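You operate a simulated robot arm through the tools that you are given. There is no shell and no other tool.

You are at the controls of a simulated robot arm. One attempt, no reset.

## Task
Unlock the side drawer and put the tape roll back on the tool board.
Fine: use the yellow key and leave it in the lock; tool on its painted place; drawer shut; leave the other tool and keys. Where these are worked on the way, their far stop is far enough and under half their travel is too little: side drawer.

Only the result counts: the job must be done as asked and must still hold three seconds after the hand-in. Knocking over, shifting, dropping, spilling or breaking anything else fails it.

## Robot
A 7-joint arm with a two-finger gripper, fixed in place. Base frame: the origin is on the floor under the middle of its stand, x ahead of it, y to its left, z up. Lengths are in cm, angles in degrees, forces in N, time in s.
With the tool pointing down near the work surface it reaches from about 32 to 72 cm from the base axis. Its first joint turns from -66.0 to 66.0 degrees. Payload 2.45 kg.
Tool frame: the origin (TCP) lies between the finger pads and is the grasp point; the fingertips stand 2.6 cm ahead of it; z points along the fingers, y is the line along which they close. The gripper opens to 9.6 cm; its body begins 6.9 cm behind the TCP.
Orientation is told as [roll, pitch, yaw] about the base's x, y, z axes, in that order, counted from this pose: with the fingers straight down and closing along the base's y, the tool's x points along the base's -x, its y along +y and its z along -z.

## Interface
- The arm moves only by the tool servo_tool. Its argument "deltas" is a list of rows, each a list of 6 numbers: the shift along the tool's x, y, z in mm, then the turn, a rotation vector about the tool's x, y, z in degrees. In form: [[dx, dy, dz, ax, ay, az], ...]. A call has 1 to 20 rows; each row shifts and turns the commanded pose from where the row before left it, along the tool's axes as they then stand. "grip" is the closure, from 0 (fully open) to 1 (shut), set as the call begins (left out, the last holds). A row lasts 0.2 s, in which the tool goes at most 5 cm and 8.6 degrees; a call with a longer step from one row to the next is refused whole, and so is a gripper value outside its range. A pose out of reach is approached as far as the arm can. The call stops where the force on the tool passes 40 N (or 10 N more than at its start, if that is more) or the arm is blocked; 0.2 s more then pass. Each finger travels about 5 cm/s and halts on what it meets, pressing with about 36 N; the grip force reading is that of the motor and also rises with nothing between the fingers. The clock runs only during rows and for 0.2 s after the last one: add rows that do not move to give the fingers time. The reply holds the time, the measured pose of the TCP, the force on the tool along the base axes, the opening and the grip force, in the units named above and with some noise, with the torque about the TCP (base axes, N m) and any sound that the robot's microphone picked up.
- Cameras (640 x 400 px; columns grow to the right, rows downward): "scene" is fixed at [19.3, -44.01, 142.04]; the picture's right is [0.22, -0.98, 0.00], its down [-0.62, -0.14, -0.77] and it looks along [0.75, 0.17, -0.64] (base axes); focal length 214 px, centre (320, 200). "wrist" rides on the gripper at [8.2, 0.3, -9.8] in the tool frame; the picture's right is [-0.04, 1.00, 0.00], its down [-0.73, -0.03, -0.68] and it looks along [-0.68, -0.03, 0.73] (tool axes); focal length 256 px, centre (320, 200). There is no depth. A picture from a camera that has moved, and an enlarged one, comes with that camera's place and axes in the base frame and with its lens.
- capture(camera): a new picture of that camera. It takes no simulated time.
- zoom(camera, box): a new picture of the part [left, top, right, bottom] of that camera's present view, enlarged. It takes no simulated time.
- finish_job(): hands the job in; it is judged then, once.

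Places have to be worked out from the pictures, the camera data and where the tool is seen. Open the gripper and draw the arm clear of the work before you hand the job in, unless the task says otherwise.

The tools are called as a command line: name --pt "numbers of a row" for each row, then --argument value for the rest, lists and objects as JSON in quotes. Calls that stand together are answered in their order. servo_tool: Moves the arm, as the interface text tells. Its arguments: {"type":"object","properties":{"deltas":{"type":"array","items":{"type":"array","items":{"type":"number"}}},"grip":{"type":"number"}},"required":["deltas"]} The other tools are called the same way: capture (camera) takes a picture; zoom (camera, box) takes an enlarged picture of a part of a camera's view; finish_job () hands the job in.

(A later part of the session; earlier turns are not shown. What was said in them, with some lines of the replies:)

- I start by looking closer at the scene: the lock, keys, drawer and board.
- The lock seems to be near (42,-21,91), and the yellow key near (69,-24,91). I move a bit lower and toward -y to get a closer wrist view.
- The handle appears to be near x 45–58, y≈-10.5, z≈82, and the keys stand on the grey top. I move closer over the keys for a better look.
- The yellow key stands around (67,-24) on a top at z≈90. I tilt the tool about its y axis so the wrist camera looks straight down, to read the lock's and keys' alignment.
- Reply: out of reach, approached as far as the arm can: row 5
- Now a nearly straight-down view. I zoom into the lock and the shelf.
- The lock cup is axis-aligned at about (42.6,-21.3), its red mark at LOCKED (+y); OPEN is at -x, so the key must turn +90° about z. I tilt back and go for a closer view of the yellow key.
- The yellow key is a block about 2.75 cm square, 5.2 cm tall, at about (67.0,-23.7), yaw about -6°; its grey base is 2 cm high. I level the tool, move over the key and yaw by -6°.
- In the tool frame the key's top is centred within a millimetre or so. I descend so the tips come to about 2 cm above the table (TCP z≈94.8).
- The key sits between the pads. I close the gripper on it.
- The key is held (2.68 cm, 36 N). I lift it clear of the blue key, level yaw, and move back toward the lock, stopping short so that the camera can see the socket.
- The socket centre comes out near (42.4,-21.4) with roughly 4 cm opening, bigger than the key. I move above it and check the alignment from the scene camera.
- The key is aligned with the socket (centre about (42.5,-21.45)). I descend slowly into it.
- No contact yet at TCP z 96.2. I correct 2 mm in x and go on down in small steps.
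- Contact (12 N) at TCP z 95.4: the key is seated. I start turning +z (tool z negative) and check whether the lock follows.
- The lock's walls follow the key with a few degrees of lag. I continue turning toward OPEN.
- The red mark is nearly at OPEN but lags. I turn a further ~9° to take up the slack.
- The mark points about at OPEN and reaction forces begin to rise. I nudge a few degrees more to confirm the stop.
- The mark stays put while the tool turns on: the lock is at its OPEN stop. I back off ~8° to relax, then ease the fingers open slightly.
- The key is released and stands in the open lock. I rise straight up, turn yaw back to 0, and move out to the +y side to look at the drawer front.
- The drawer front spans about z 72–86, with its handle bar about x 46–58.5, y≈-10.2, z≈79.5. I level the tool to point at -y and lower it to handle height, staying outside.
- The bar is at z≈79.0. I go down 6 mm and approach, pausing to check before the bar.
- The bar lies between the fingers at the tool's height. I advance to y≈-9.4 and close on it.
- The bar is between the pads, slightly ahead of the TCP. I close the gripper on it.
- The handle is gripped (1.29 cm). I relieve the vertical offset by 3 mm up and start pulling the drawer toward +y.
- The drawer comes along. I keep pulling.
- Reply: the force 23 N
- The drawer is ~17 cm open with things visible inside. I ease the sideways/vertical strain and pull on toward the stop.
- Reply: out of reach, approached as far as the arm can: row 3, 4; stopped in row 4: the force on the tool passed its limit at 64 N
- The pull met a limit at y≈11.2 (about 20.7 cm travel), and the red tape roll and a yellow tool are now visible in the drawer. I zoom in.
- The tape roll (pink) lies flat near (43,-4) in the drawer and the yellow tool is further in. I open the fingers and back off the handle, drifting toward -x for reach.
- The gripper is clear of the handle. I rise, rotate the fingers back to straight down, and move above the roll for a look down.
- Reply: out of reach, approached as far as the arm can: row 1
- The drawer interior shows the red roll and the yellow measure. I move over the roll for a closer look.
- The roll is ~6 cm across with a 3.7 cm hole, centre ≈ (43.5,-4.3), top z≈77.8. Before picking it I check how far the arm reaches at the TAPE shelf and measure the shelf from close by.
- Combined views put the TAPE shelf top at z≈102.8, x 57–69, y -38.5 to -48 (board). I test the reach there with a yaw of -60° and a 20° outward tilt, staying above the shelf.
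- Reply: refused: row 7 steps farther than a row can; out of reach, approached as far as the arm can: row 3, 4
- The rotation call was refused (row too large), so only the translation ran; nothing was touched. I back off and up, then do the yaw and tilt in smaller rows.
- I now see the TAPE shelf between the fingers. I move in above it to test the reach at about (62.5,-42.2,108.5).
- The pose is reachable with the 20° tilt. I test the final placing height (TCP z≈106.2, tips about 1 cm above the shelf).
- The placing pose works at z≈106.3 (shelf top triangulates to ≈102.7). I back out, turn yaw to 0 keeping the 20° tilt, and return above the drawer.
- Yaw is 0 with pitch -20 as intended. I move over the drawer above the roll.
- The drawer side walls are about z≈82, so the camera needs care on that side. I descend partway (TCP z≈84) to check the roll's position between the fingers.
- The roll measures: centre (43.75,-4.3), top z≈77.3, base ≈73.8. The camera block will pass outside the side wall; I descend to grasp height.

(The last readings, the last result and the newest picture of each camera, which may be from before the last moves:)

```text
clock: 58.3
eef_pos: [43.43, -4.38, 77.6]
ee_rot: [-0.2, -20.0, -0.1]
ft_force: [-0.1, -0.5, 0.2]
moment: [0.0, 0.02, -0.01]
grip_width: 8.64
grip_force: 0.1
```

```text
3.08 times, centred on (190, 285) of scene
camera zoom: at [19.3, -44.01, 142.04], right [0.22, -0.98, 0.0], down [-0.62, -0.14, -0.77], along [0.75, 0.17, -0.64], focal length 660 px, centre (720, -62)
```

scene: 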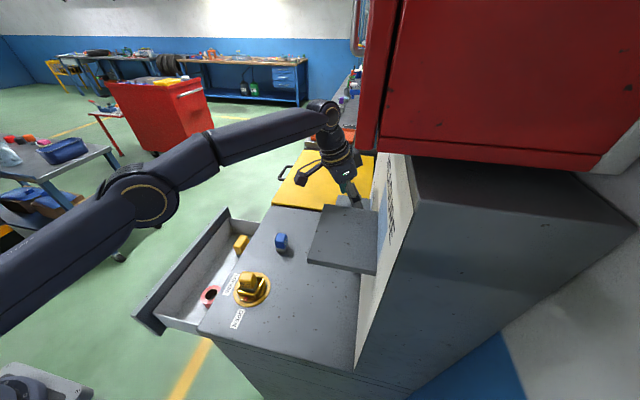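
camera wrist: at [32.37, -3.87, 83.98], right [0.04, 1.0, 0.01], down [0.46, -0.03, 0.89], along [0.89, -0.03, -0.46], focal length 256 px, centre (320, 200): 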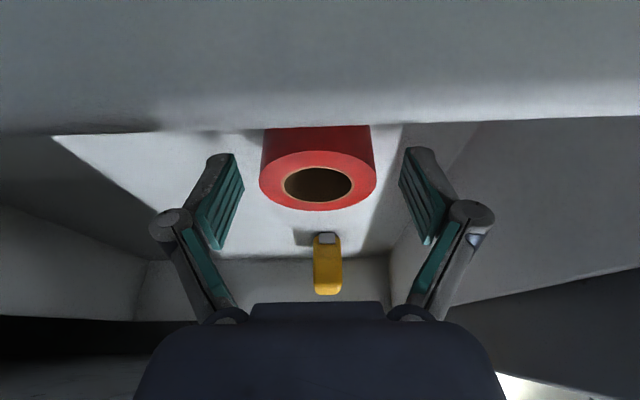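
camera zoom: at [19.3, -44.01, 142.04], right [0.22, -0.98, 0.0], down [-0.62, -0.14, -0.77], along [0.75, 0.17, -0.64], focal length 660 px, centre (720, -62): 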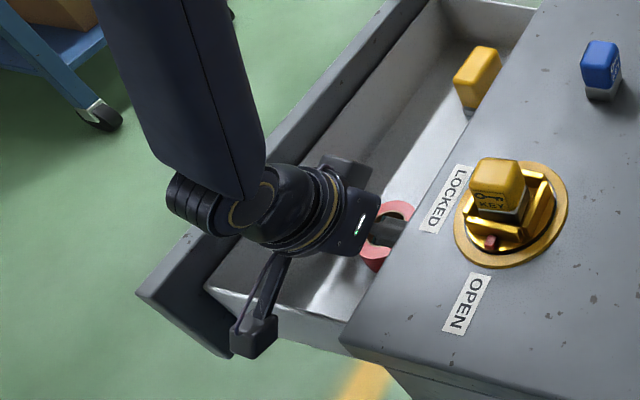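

The roll is centred between the pads. I close the gripper.

servo_tool --pt "0 0 0 0 0 0" --pt "0 0 0 0 0 0" --pt "0 0 0 0 0 0" --pt "0 0 0 0 0 0" --grip 1

capture --camera "wrist"

```text
clock: 59.3
eef_pos: [43.52, -4.33, 77.66]
ee_rot: [-0.2, -19.9, 0.0]
ft_force: [0.0, -0.7, 4.3]
moment: [0.07, -0.04, -0.01]
grip_width: 5.84
grip_force: 35.7
```

```text
taken
camera wrist: at [32.36, -3.87, 84.0], right [0.04, 1.0, 0.01], down [0.46, -0.03, 0.89], along [0.89, -0.03, -0.46], focal length 256 px, centre (320, 200)
```

wrist: 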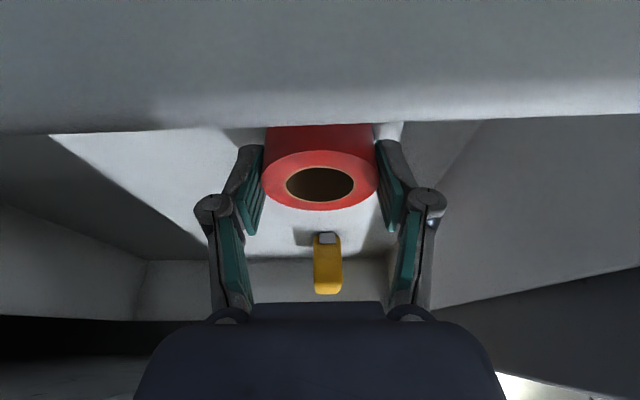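

The roll is gripped (5.84 cm). I lift it straight up a few centimetres and check.

servo_tool --pt "-5 0 -14 0 0 0" --pt "-7 0 -19 0 0 0" --pt "-10 0 -28 0 0 0" --pt "-14 0 -38 0 0 0" --pt "-14 0 -38 0 0 0"

capture --camera "wrist"

zoom --camera "scene" --box '[100, 170, 280, 350]'

```text
clock: 60.5
eef_pos: [43.52, -4.13, 92.08]
ee_rot: [-0.2, -19.9, -0.2]
ft_force: [-0.3, -0.3, -0.8]
moment: [-0.01, 0.0, 0.0]
grip_width: 5.86
grip_force: 35.8
```

```text
taken
camera wrist: at [32.42, -3.77, 98.51], right [0.04, 1.0, 0.01], down [0.46, -0.03, 0.89], along [0.89, -0.03, -0.46], focal length 256 px, centre (320, 200)
```

wrist: 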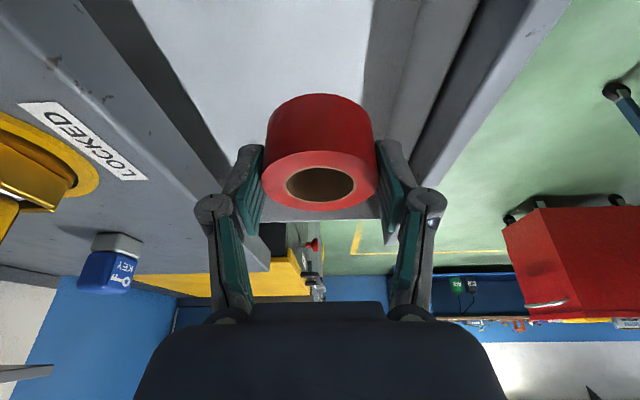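

```text
2.22 times, centred on (190, 260) of scene
camera zoom: at [19.3, -44.01, 142.04], right [0.22, -0.98, 0.0], down [-0.62, -0.14, -0.77], along [0.75, 0.17, -0.64], focal length 477 px, centre (609, 67)
```

zoom: 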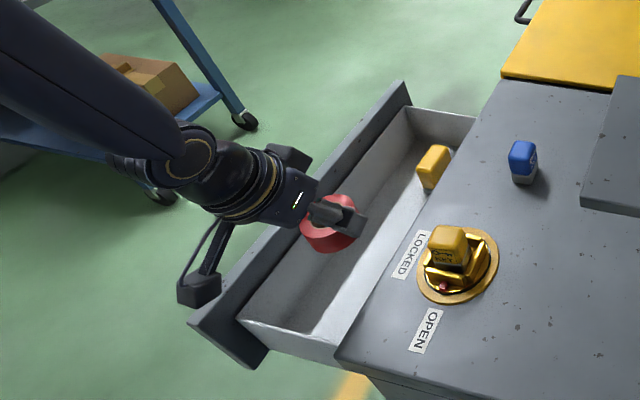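

The roll is secure and upright. I lift to z≈112 and travel toward the board side.

servo_tool --pt "-13.7 0 -37.6 0 0 0" --pt "-13.7 0 -37.6 0 0 0" --pt "-13.7 0 -37.6 0 0 0" --pt "-13.7 0 -37.6 0 0 0" --pt "-13.7 0 -37.6 0 0 0" --pt "-18.4 -35.6 6.7 0 0 0" --pt "-18.4 -35.6 6.7 0 0 0" --pt "-18.4 -35.6 6.7 0 0 0" --pt "-18.4 -35.6 6.7 0 0 0" --pt "-18.4 -35.6 6.7 0 0 0" --pt "-18.4 -35.6 6.7 0 0 0" --pt "-18.4 -35.6 6.7 0 0 0"

```text
clock: 63.1
eef_pos: [56.77, -28.78, 112.2]
ee_rot: [-0.2, -20.0, -0.1]
ft_force: [0.2, 0.0, -0.8]
moment: [0.0, -0.01, -0.01]
grip_width: 5.84
grip_force: 36.0
```

Position as planned, roll still held. I turn to yaw -60° about the vertical, keeping the tilt.

servo_tool --pt "0 0 0 2.565 0 7.05" --pt "0 0 0 2.565 0 7.05" --pt "0 0 0 2.565 0 7.05" --pt "0 0 0 2.565 0 7.05" --pt "0 0 0 2.565 0 7.05" --pt "0 0 0 2.565 0 7.05" --pt "0 0 0 2.565 0 7.05" --pt "0 0 0 2.565 0 7.05"

capture --camera "wrist"

capture --camera "scene"

```text
clock: 64.9
eef_pos: [57.01, -29.04, 112.09]
ee_rot: [-0.1, -20.2, -60.3]
ft_force: [-0.4, 0.1, -0.3]
moment: [0.01, 0.01, 0.01]
grip_width: 5.84
grip_force: 35.5
```

```text
taken
camera wrist: at [51.8, -19.27, 118.5], right [0.89, 0.46, 0.01], down [0.2, -0.41, 0.89], along [0.42, -0.79, -0.46], focal length 256 px, centre (320, 200)
```

wrist: 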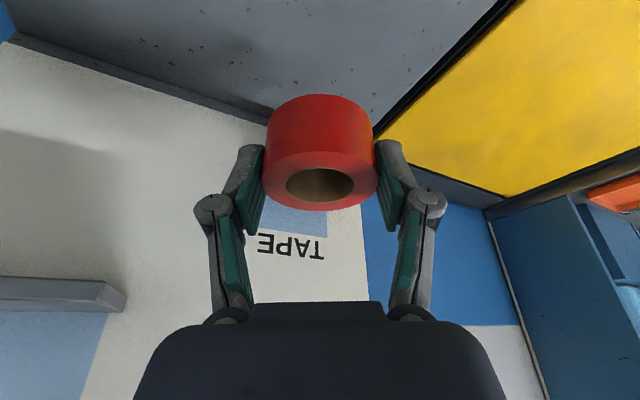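

```text
taken
```

scene: 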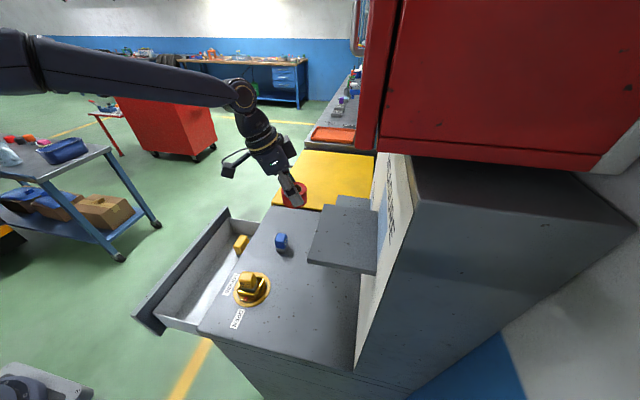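

I move the roll above the TAPE shelf, keeping about 3 cm of height over it.

servo_tool --pt "-26.4 -3.6 14 0 0 0" --pt "-26.4 -3.6 14 0 0 0" --pt "-26.4 -3.6 14 0 0 0" --pt "-26.4 -3.6 14 0 0 0" --pt "-26.4 -3.6 14 0 0 0"

capture --camera "wrist"

zoom --camera "scene" --box '[290, 100, 430, 240]'

```text
clock: 66.1
eef_pos: [62.46, -42.42, 109.85]
ee_rot: [-0.1, -20.0, -60.2]
ft_force: [-0.8, -0.3, 0.2]
moment: [0.0, -0.03, 0.01]
grip_width: 5.82
grip_force: 35.4
out of reach, approached as far as the arm can: row 5
```

```text
taken
camera wrist: at [57.17, -32.62, 116.29], right [0.89, 0.46, 0.01], down [0.2, -0.41, 0.89], along [0.42, -0.78, -0.46], focal length 256 px, centre (320, 200)
```

wrist: 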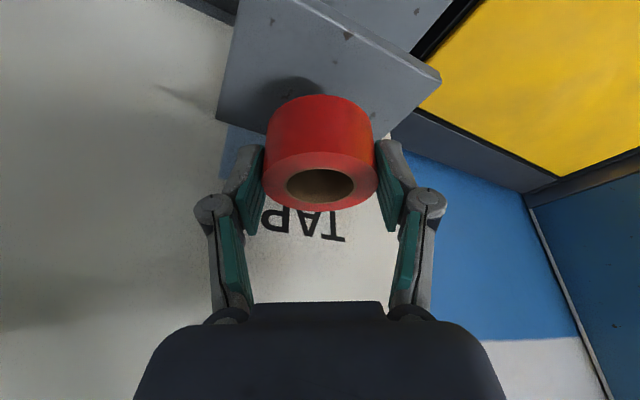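

```text
2.86 times, centred on (360, 170) of scene
camera zoom: at [19.3, -44.0, 142.04], right [0.22, -0.98, 0.0], down [-0.62, -0.14, -0.77], along [0.75, 0.17, -0.64], focal length 613 px, centre (206, 286)
```

zoom: 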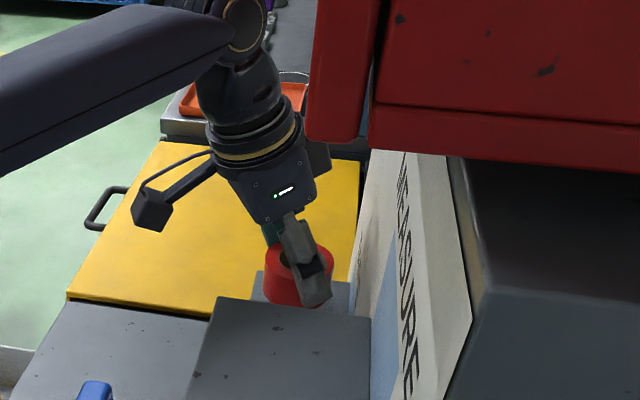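

The reach margin is thin up here but lower is fine. I lower the roll straight down toward the shelf, first 2.5 cm.

servo_tool --pt "3.4 0 9.4 0 0 0" --pt "3.4 0 9.4 0 0 0" --pt "1.7 0 4.7 0 0 0"

capture --camera "wrist"

zoom --camera "scene" --box '[320, 170, 390, 230]'

```text
clock: 66.9
eef_pos: [62.27, -42.56, 107.28]
ee_rot: [-0.1, -20.1, -60.1]
ft_force: [0.3, -0.4, -1.4]
moment: [0.02, 0.03, -0.01]
grip_width: 5.85
grip_force: 35.9
```

```text
taken
camera wrist: at [57.08, -32.7, 113.66], right [0.89, 0.46, 0.01], down [0.2, -0.41, 0.89], along [0.42, -0.79, -0.46], focal length 256 px, centre (320, 200)
```

wrist: 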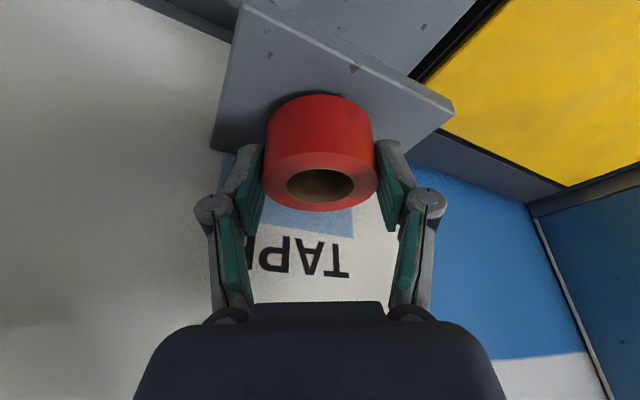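

```text
6.67 times, centred on (355, 200) of scene
camera zoom: at [19.3, -44.01, 142.04], right [0.22, -0.98, 0.0], down [-0.62, -0.14, -0.77], along [0.75, 0.17, -0.64], focal length 1430 px, centre (87, 200)
```

zoom: 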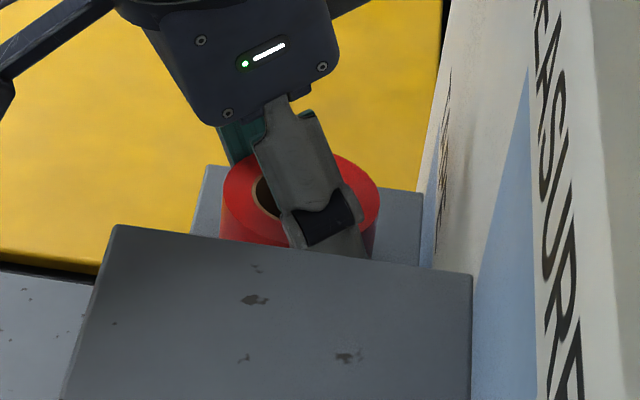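

The roll is just above the shelf. I nudge it 5 mm in +x and 3 mm in -y toward the middle, then lower in small steps to contact.

servo_tool --pt "-4.8 2.8 1.7 0 0 0" --pt "0.86 0 2.35 0 0 0" --pt "0.86 0 2.35 0 0 0"

zoom --camera "wrist" --box '[200, 40, 440, 240]'

```text
clock: 67.7
eef_pos: [62.87, -42.73, 106.83]
ee_rot: [0.0, -20.1, -60.3]
ft_force: [0.9, -1.4, -0.5]
moment: [0.03, -0.01, -0.01]
grip_width: 5.84
grip_force: 36.2
```

```text
2.00 times, centred on (320, 140) of wrist
camera zoom: at [57.62, -33.01, 113.22], right [0.89, 0.46, 0.01], down [0.2, -0.41, 0.89], along [0.42, -0.79, -0.46], focal length 512 px, centre (320, 320)
```

zoom: 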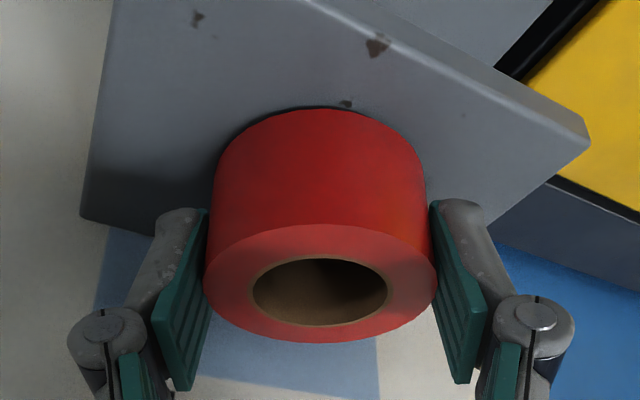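

Almost touching: the contact shadow has nearly closed. I go down in 2 mm steps and watch the force.

servo_tool --pt "0.7 0 1.9 0 0 0" --pt "0.7 0 1.9 0 0 0"

```text
clock: 68.3
eef_pos: [62.97, -42.68, 106.58]
ee_rot: [0.0, -20.3, -60.3]
ft_force: [-1.9, 1.1, 5.0]
moment: [-0.05, 0.21, -0.06]
grip_width: 5.85
grip_force: 35.8
```

Contact begins (5 N up). One more millimetre, then I check how the roll sits.

servo_tool --pt "0.3 0 0.9 0 0 0" --pt "0 0 0 0 0 0"

zoom --camera "wrist" --box '[200, 40, 440, 240]'

zoom --camera "scene" --box '[320, 170, 390, 230]'

```text
clock: 68.9
eef_pos: [62.93, -42.89, 106.67]
ee_rot: [0.0, -20.5, -60.2]
ft_force: [-0.7, -0.2, 16.2]
moment: [0.0, 0.39, 0.04]
grip_width: 5.85
grip_force: 36.0
```

```text
2.00 times, centred on (320, 140) of wrist
camera zoom: at [57.64, -32.93, 112.91], right [0.89, 0.47, 0.01], down [0.2, -0.4, 0.89], along [0.42, -0.79, -0.45], focal length 512 px, centre (320, 320)
```

zoom: 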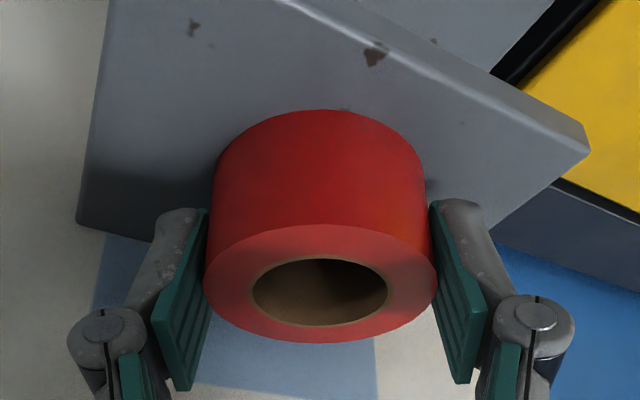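

```text
6.67 times, centred on (355, 200) of scene
camera zoom: at [19.27, -43.99, 142.05], right [0.22, -0.98, 0.0], down [-0.62, -0.14, -0.77], along [0.75, 0.17, -0.64], focal length 1430 px, centre (87, 200)
```

zoom: 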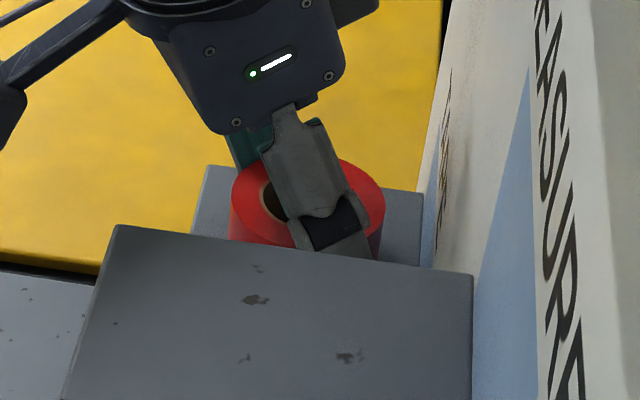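

The roll rests on the shelf (16 N). I relax by 1 mm and open the fingers moderately.

servo_tool --pt "-0.3 0 -0.9 0 0 0"

servo_tool --pt "0 0 0 0 0 0" --pt "0 0 0 0 0 0" --pt "0 0 0 0 0 0" --grip 0.2

zoom --camera "wrist" --box '[200, 40, 440, 240]'

zoom --camera "scene" --box '[320, 170, 390, 230]'

```text
clock: 69.3
eef_pos: [62.82, -42.79, 106.65]
ee_rot: [0.1, -20.4, -60.2]
ft_force: [2.4, -1.6, 18.3]
moment: [0.04, 0.3, 0.02]
grip_width: 5.83
grip_force: 36.0
```

```text
clock: 70.1
eef_pos: [62.89, -42.67, 106.41]
ee_rot: [-0.1, -20.1, -60.0]
ft_force: [-0.4, -0.2, 0.1]
moment: [0.0, 0.0, 0.03]
grip_width: 7.7
grip_force: 0.2
```

```text
2.00 times, centred on (320, 140) of wrist
camera zoom: at [57.66, -32.95, 112.74], right [0.89, 0.46, 0.01], down [0.2, -0.41, 0.89], along [0.42, -0.79, -0.46], focal length 512 px, centre (320, 320)
```

zoom: 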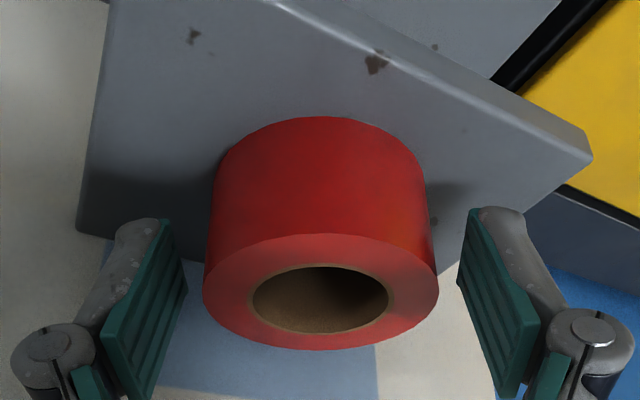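

```text
6.67 times, centred on (355, 200) of scene
camera zoom: at [19.3, -44.01, 142.04], right [0.22, -0.98, 0.0], down [-0.62, -0.14, -0.77], along [0.75, 0.17, -0.64], focal length 1430 px, centre (87, 200)
```

zoom: 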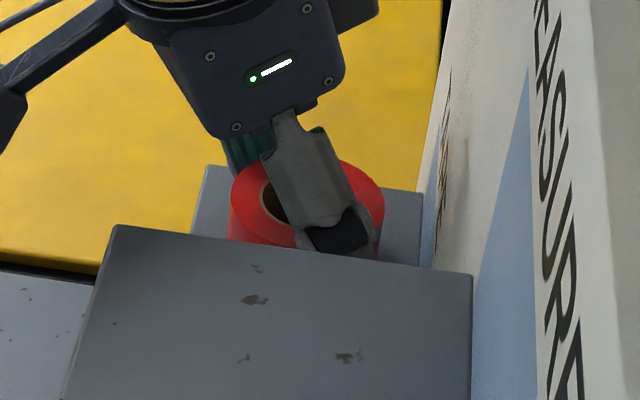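

The roll stands free on the shelf. I retreat along the finger axis, then out.

servo_tool --pt "0 0 -15 0 0 0" --pt "0 0 -20 0 0 0" --pt "0 0 -25 0 0 0" --pt "25 4 -10 0 0 0" --pt "25 4 -10 0 0 0" --pt "25 4 -10 0 0 0" --pt "25 4 -10 0 0 0"

capture --camera "wrist"

capture --camera "scene"

```text
clock: 71.7
eef_pos: [58.21, -30.72, 112.39]
ee_rot: [0.0, -20.3, -60.3]
ft_force: [0.2, 0.3, 0.3]
moment: [-0.03, -0.01, -0.04]
grip_width: 7.68
grip_force: 0.1
```

```text
taken
camera wrist: at [52.97, -20.92, 118.86], right [0.89, 0.46, 0.01], down [0.2, -0.41, 0.89], along [0.42, -0.79, -0.46], focal length 256 px, centre (320, 200)
```

wrist: 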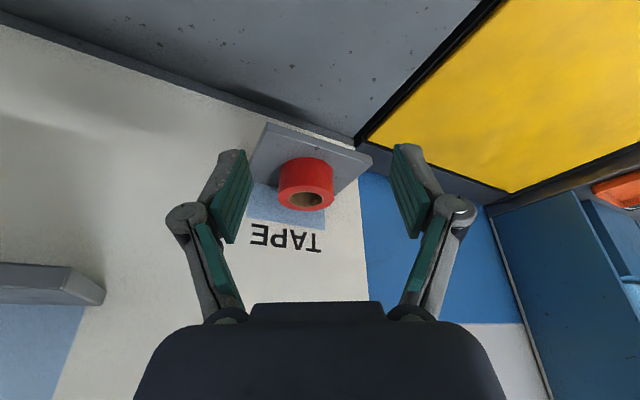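

```text
taken
```

scene: 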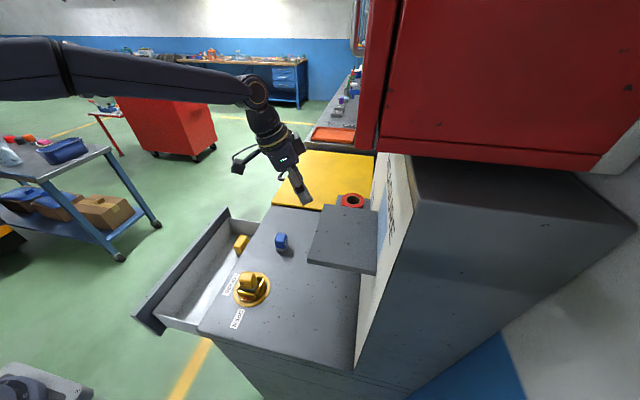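

zoom --camera "wrist" --box '[220, 100, 400, 270]'

```text
2.35 times, centred on (310, 185) of wrist
camera zoom: at [52.97, -20.92, 118.86], right [0.89, 0.46, 0.01], down [0.2, -0.41, 0.89], along [0.42, -0.79, -0.46], focal length 602 px, centre (344, 235)
```

zoom: 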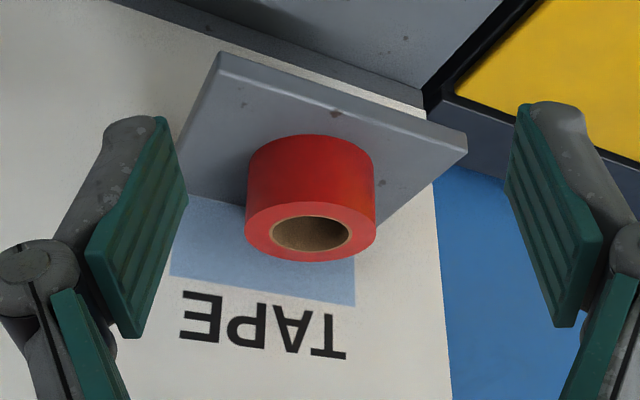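

The roll sits squarely on the TAPE shelf in front of its painted patch. Now I undo the yaw and tilt and close the fingers, to go push the drawer shut.

servo_tool --pt "0 0 0 -2.565 0 -7.05" --pt "0 0 0 -2.565 0 -7.05" --pt "0 0 0 -2.565 0 -7.05" --pt "0 0 0 -2.565 0 -7.05" --pt "0 0 0 -2.565 0 -7.05" --pt "0 0 0 -2.565 0 -7.05" --pt "0 0 0 -2.565 0 -7.05" --pt "0 0 0 -2.565 0 -7.05" --pt "0 0 0 0 6.7 0" --pt "0 0 0 0 6.7 0" --pt "0 0 0 0 6.7 0" --grip 1

```text
clock: 74.1
eef_pos: [57.93, -30.72, 112.6]
ee_rot: [-0.2, 0.2, -0.3]
ft_force: [0.7, -0.9, 0.2]
moment: [0.02, 0.0, -0.02]
grip_width: 0.0
grip_force: 28.5
```

Level and closed. I carry the arm across to the +y side above the drawer front.

servo_tool --pt "8.6 41.7 3.3 0 0 0" --pt "8.6 41.7 3.3 0 0 0" --pt "8.6 41.7 3.3 0 0 0" --pt "8.6 41.7 3.3 0 0 0" --pt "8.6 41.7 3.3 0 0 0" --pt "8.6 41.7 3.3 0 0 0" --pt "8.6 41.7 3.3 0 0 0" --pt "8.6 41.7 3.3 0 0 0" --pt "8.6 41.7 3.3 0 0 0" --pt "8.6 41.7 3.3 0 0 0" --pt "8.6 41.7 3.3 0 0 0"

```text
clock: 76.5
eef_pos: [48.33, 15.0, 108.84]
ee_rot: [-0.2, 0.1, -0.2]
ft_force: [0.6, 0.9, -1.2]
moment: [-0.06, -0.01, 0.03]
grip_width: 0.0
grip_force: 28.2
```

Next I roll the tool to point at -y and lower to z≈83.5, in front of the drawer panel above the handle.

servo_tool --pt "0 0 0 8.2 0 0" --pt "0 0 0 8.2 0 0" --pt "0 0 0 8.2 0 0" --pt "0 0 0 8.2 0 0" --pt "0 0 0 8.2 0 0" --pt "0 0 0 8.2 0 0" --pt "0 0 0 8.2 0 0" --pt "0 0 0 8.2 0 0" --pt "0 0 0 8.2 0 0" --pt "0 0 0 8.2 0 0" --pt "0 0 0 8.0 0 0" --pt "0 36 0 0 0 0" --pt "0 36 0 0 0 0" --pt "0 36 0 0 0 0" --pt "0 36 0 0 0 0" --pt "0 36 0 0 0 0" --pt "0 36 0 0 0 0" --pt "0 36 0 0 0 0"

capture --camera "wrist"

zoom --camera "scene" --box '[80, 180, 280, 350]'

```text
clock: 80.3
eef_pos: [48.33, 15.32, 83.46]
ee_rot: [-90.2, 0.2, -0.2]
ft_force: [0.2, -0.7, -0.8]
moment: [-0.02, -0.04, 0.01]
grip_width: 0.0
grip_force: 28.5
```

```text
taken
camera wrist: at [40.18, 25.14, 83.14], right [0.04, 0.0, -1.0], down [0.74, 0.68, 0.03], along [0.68, -0.74, 0.03], focal length 256 px, centre (320, 200)
```

wrist: 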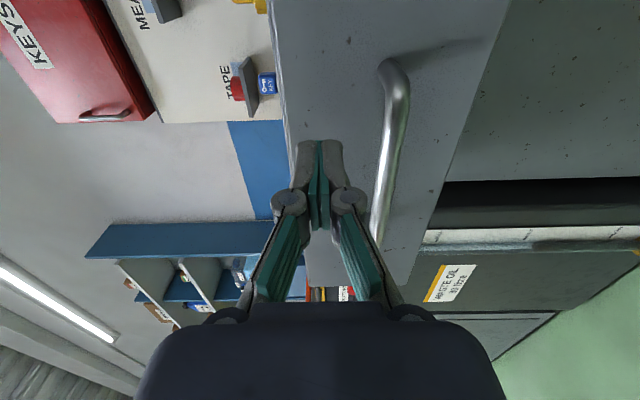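

```text
2.35 times, centred on (180, 265) of scene
camera zoom: at [19.3, -44.01, 142.04], right [0.22, -0.98, 0.0], down [-0.62, -0.14, -0.77], along [0.75, 0.17, -0.64], focal length 505 px, centre (649, 47)
```

zoom: 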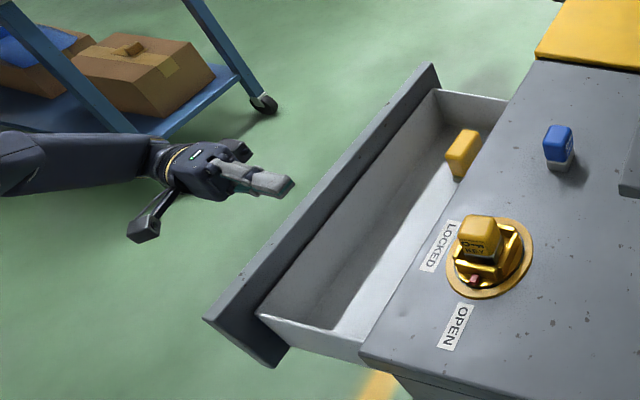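

The fingertips point at the panel above the handle. I centre on x≈52 and begin pushing slowly.

servo_tool --pt "-18 2.5 0 0 0 0" --pt "-18 2.5 0 0 0 0" --pt "0 0 20 0 0 0" --pt "0 0 15 0 0 0" --pt "0 0 10 0 0 0" --pt "0 0 8 0 0 0" --pt "0 0 8 0 0 0" --pt "0 0 10 0 0 0" --pt "0 0 12 0 0 0"

capture --camera "wrist"

zoom --camera "scene" --box '[80, 180, 280, 350]'

```text
clock: 82.3
eef_pos: [50.35, 6.87, 83.19]
ee_rot: [-90.1, 0.1, -0.2]
ft_force: [0.3, -0.3, 0.0]
moment: [-0.01, 0.02, 0.03]
grip_width: 0.03
grip_force: 28.4
out of reach, approached as far as the arm can: row 2
```

```text
taken
camera wrist: at [42.14, 16.74, 82.87], right [0.04, 0.0, -1.0], down [0.74, 0.68, 0.03], along [0.68, -0.74, 0.03], focal length 256 px, centre (320, 200)
```

wrist: 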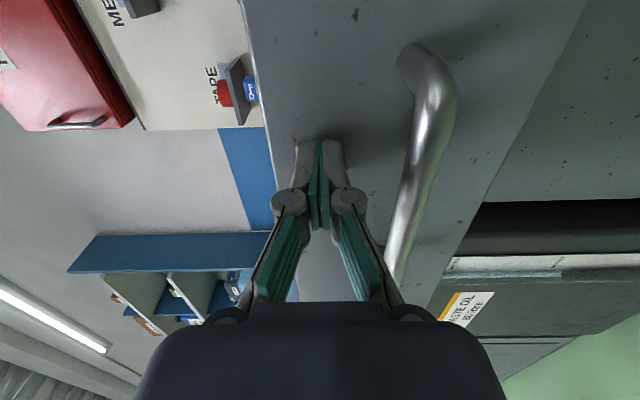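

```text
2.35 times, centred on (180, 265) of scene
camera zoom: at [19.3, -44.01, 142.04], right [0.22, -0.98, 0.0], down [-0.62, -0.14, -0.77], along [0.75, 0.17, -0.64], focal length 505 px, centre (649, 47)
```

zoom: 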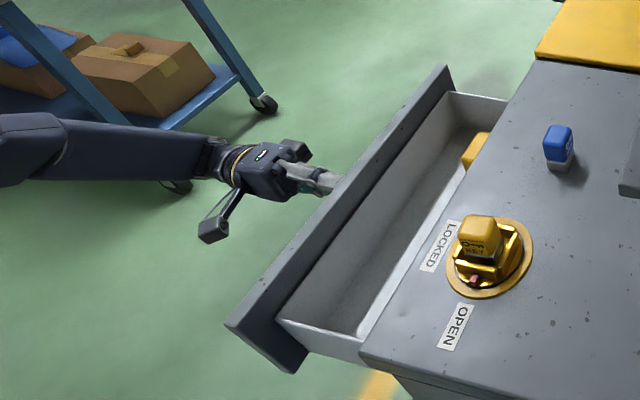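

The drawer moves in under the push with little force. I continue slowly.

servo_tool --pt "-4 0 12 0 0 0" --pt "-4 0 12 0 0 0" --pt "0 0 12 0 0 0" --pt "0 0 12 0 0 0" --pt "0 0 12 0 0 0" --pt "0 0 12 0 0 0" --pt "0 0 12 0 0 0" --pt "0 0 12 0 0 0" --pt "0 0 12 0 0 0" --pt "0 0 12 0 0 0" --pt "0 0 12 0 0 0" --pt "0 0 10 0 0 0"

zoom --camera "scene" --box '[80, 180, 280, 350]'

```text
clock: 84.9
eef_pos: [51.08, -7.45, 83.27]
ee_rot: [-90.4, 0.2, -0.2]
ft_force: [-0.2, 0.1, 0.4]
moment: [-0.04, -0.01, -0.03]
grip_width: 0.0
grip_force: 28.8
```

```text
2.35 times, centred on (180, 265) of scene
camera zoom: at [19.3, -44.01, 142.04], right [0.22, -0.98, 0.0], down [-0.62, -0.14, -0.77], along [0.75, 0.17, -0.64], focal length 505 px, centre (649, 47)
```

zoom: 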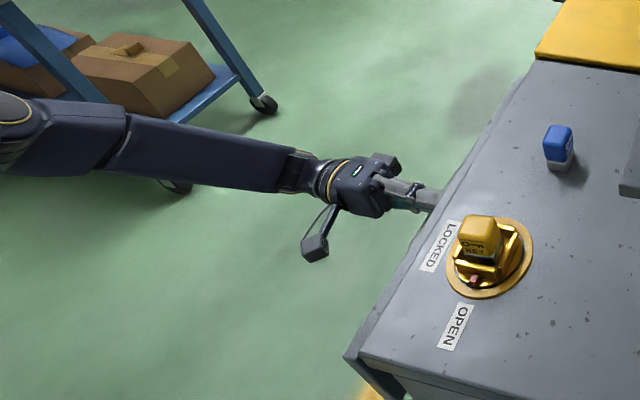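

About 3 cm remain. I push on in smaller steps until the closed stop is felt.

servo_tool --pt "0 0 8 0 0 0" --pt "0 0 8 0 0 0" --pt "0 0 6 0 0 0" --pt "0 0 4 0 0 0" --pt "0 0 3 0 0 0" --pt "0 0 3 0 0 0" --pt "0 0 3 0 0 0"

capture --camera "wrist"

zoom --camera "scene" --box '[180, 180, 300, 350]'

```text
clock: 86.5
eef_pos: [51.07, -10.85, 83.18]
ee_rot: [-90.2, 0.1, -0.2]
ft_force: [0.3, -0.2, 0.4]
moment: [-0.04, -0.03, 0.0]
grip_width: 0.02
grip_force: 29.0
```

```text
taken
camera wrist: at [42.83, -1.01, 82.85], right [0.04, 0.0, -1.0], down [0.74, 0.68, 0.03], along [0.68, -0.74, 0.03], focal length 256 px, centre (320, 200)
```

wrist: 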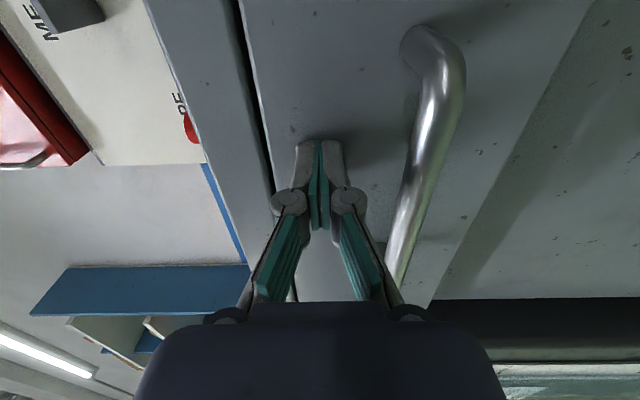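

```text
2.35 times, centred on (240, 265) of scene
camera zoom: at [19.3, -44.01, 142.04], right [0.22, -0.98, 0.0], down [-0.62, -0.14, -0.77], along [0.75, 0.17, -0.64], focal length 505 px, centre (508, 47)
```

zoom: 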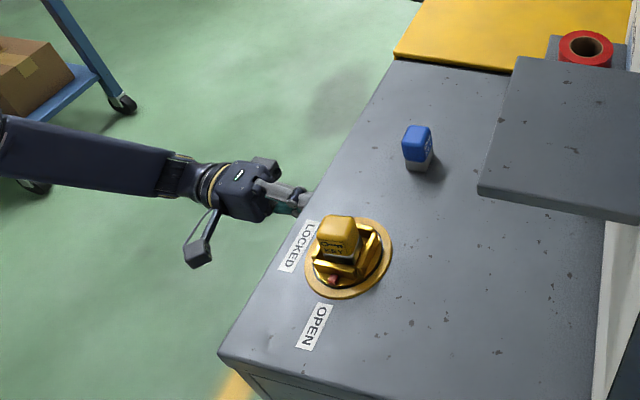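

No stop felt yet; the panel looks nearly flush. I keep pressing in 2–3 mm steps.

servo_tool --pt "0 0 3 0 0 0" --pt "0 0 3 0 0 0" --pt "0 0 2 0 0 0" --pt "0 0 2 0 0 0"

zoom --camera "wrist" --box '[200, 0, 480, 200]'

```text
clock: 87.6
eef_pos: [51.08, -11.55, 83.05]
ee_rot: [-90.2, 0.0, -0.1]
ft_force: [-2.6, 7.7, 2.7]
moment: [-0.04, -0.01, 0.02]
grip_width: 0.59
grip_force: 29.0
stopped in row 4: the force on the tool passed its limit at 42 N (the readings are from after the stop); the commanded pose is now the measured one
```

```text
2.00 times, centred on (340, 100) of wrist
camera zoom: at [42.86, -1.61, 82.76], right [0.04, 0.0, -1.0], down [0.73, 0.68, 0.03], along [0.68, -0.74, 0.03], focal length 512 px, centre (280, 400)
```

zoom: 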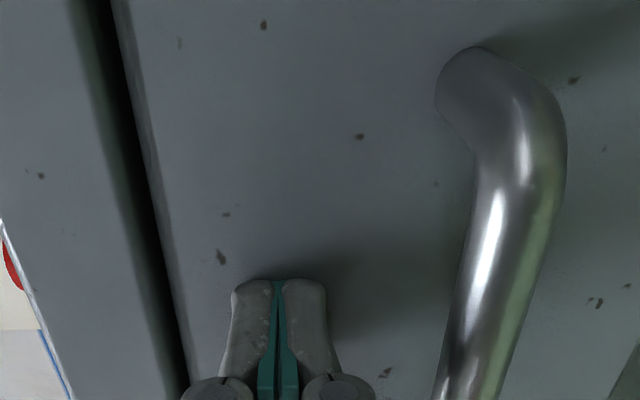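

The stop was met (42 N): the drawer is shut. I back away and verify that it stays flush.

servo_tool --pt "0 0 -10 0 0 0" --pt "0 0 -25 0 0 0" --pt "0 0 -35 0 0 0" --pt "0 0 -40 0 0 0" --pt "0 0 -40 0 0 0" --pt "0 -30 0 0 0 0" --pt "0 -40 0 0 0 0" --pt "0 -40 0 0 0 0" --pt "0 -40 0 0 0 0" --pt "0 -40 0 0 0 0" --pt "0 0 0 -8 0 0" --pt "0 0 0 -8 0 0" --pt "0 0 0 -8 0 0" --pt "0 0 0 -8 0 0" --pt "0 0 0 -8 0 0" --grip 0.3

capture --camera "wrist"

capture --camera "scene"

```text
clock: 90.8
eef_pos: [51.08, 3.5, 102.18]
ee_rot: [-50.0, 0.0, -0.1]
ft_force: [0.6, 0.2, 0.5]
moment: [-0.02, -0.03, -0.03]
grip_width: 6.72
grip_force: 0.1
```

```text
taken
camera wrist: at [42.88, 11.31, 108.14], right [0.04, 0.64, -0.77], down [0.73, 0.5, 0.46], along [0.68, -0.58, -0.45], focal length 256 px, centre (320, 200)
```

wrist: 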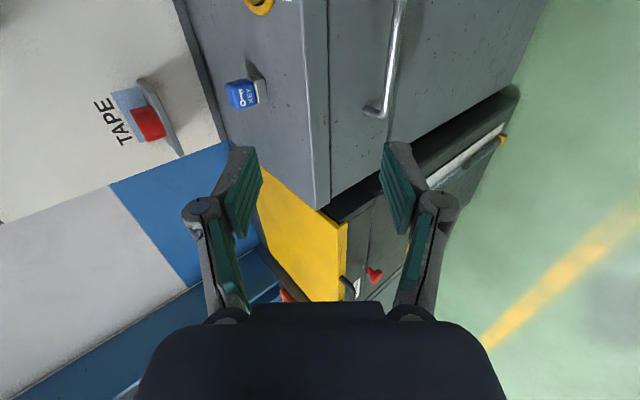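

```text
taken
```

scene: 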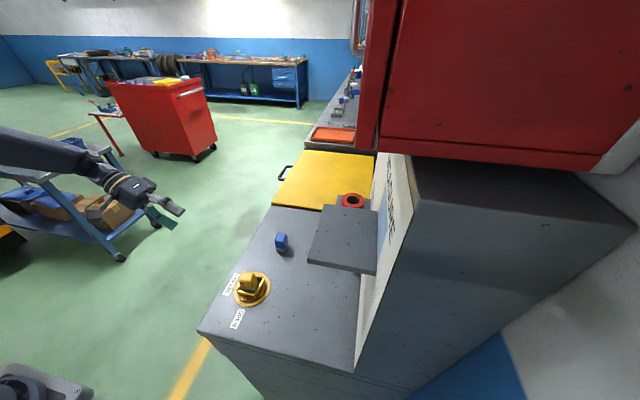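

zoom --camera "wrist" --box '[200, 0, 540, 220]'

zoom --camera "scene" --box '[180, 180, 400, 350]'

zoom --camera "scene" --box '[210, 260, 290, 330]'

zoom --camera "scene" --box '[320, 170, 390, 230]'

```text
1.82 times, centred on (370, 110) of wrist
camera zoom: at [42.88, 11.31, 108.14], right [0.04, 0.64, -0.77], down [0.73, 0.5, 0.46], along [0.68, -0.58, -0.45], focal length 465 px, centre (229, 364)
```

zoom: 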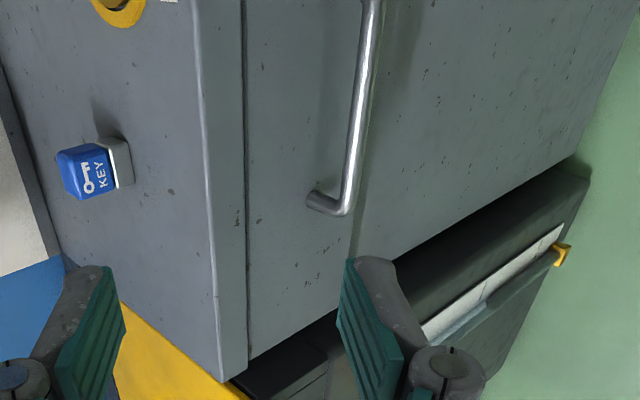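

```text
2.35 times, centred on (290, 265) of scene
camera zoom: at [19.3, -44.01, 142.04], right [0.22, -0.98, 0.0], down [-0.62, -0.14, -0.77], along [0.75, 0.17, -0.64], focal length 505 px, centre (391, 47)
```

zoom: 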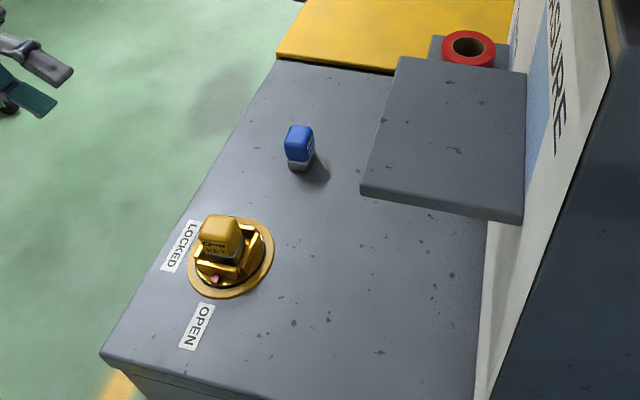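

```text
5.71 times, centred on (250, 295) of scene
camera zoom: at [19.3, -44.01, 142.04], right [0.22, -0.98, 0.0], down [-0.62, -0.14, -0.77], along [0.75, 0.17, -0.64], focal length 1226 px, centre (720, -343)
```

zoom: 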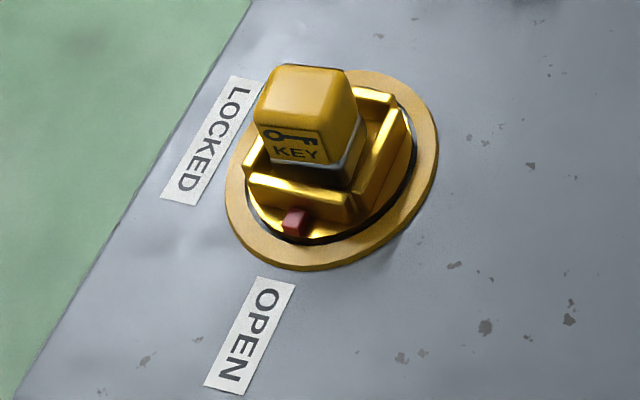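

```text
6.67 times, centred on (355, 200) of scene
camera zoom: at [19.3, -44.01, 142.04], right [0.22, -0.98, 0.0], down [-0.62, -0.14, -0.77], along [0.75, 0.17, -0.64], focal length 1430 px, centre (87, 200)
```

zoom: 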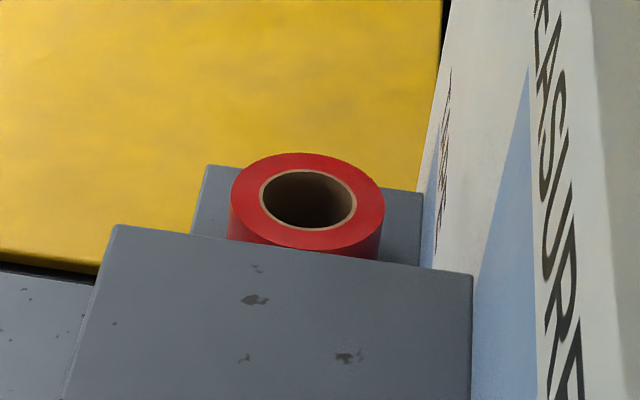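

Everything looks right: drawer flush, yellow key in the lock at OPEN, roll on the TAPE shelf, blue key untouched. I open fully and draw the arm upright and clear.

servo_tool --pt "0 0 -25 0 0 0" --pt "0 0 -25 0 0 0" --pt "0 0 0 -8.3 0 0" --pt "0 0 0 -8.3 0 0" --pt "0 0 0 -8.3 0 0" --pt "0 0 0 -8.3 0 0" --pt "0 0 0 -8.3 0 0" --pt "0 0 0 -8.3 0 0" --pt "0 0 -40 0 0 0" --pt "0 0 -40 0 0 0" --pt "0 0 -40 0 0 0" --pt "0 0 -40 0 0 0" --pt "0 0 0 0 0 0" --grip 0

capture --camera "wrist"

capture --camera "scene"

```text
clock: 93.6
eef_pos: [51.09, 7.38, 121.44]
ee_rot: [-0.4, 0.1, 0.0]
ft_force: [0.2, 0.1, -0.2]
moment: [0.03, -0.03, 0.0]
grip_width: 9.59
grip_force: 0.1
```

```text
taken
camera wrist: at [42.88, 7.9, 131.18], right [0.04, 1.0, -0.01], down [0.73, -0.03, 0.68], along [0.68, -0.03, -0.73], focal length 256 px, centre (320, 200)
```

wrist: 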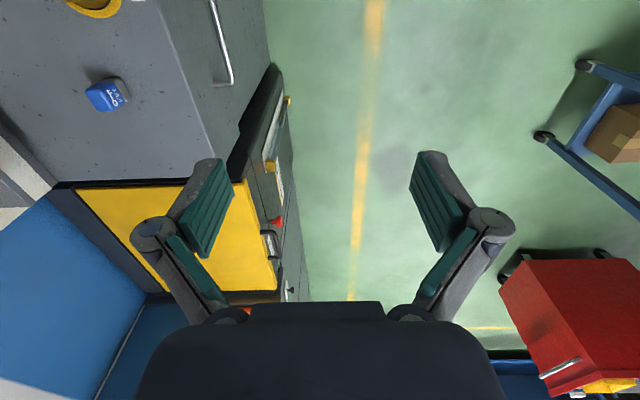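

```text
taken
```

scene: 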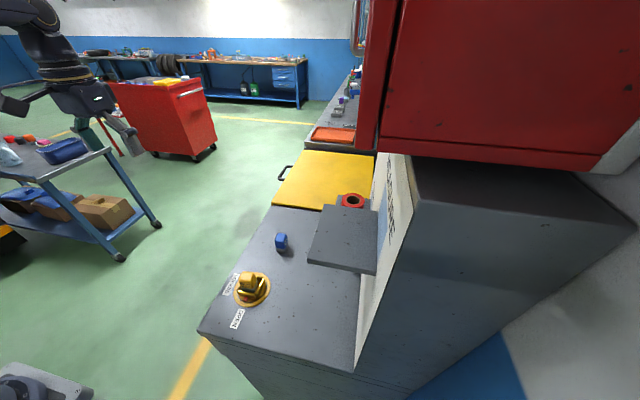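

The arm is clear with the gripper open. The last pictures show the drawer shut, the yellow key left in the lock, and the tape roll on its shelf. I hand the job in.

finish_job

```text
The job is handed in.
```

The side drawer is unlocked and shut, and the tape roll is back on the tool board. I've handed the job in, but I don't have the verdict.

- **Lock:** I turned the yellow key to its OPEN stop and left it in the lock. The drawer then opened.
- **Drawer:** I pulled it open about 20.7 cm, where the pull was stopped by the force limit as the arm reached the end of its reach. I can't say whether that was the drawer's own end stop. I then pushed it closed until it met its stop, and it looked flush afterwards.
- **Tape roll:** It lies flat on the TAPE shelf, centred in front of its painted patch.
- **Other items:** I didn't touch the blue key. The yellow measure stayed in the drawer, and I never touched it.

I finished with the gripper open and the arm clear of the work.
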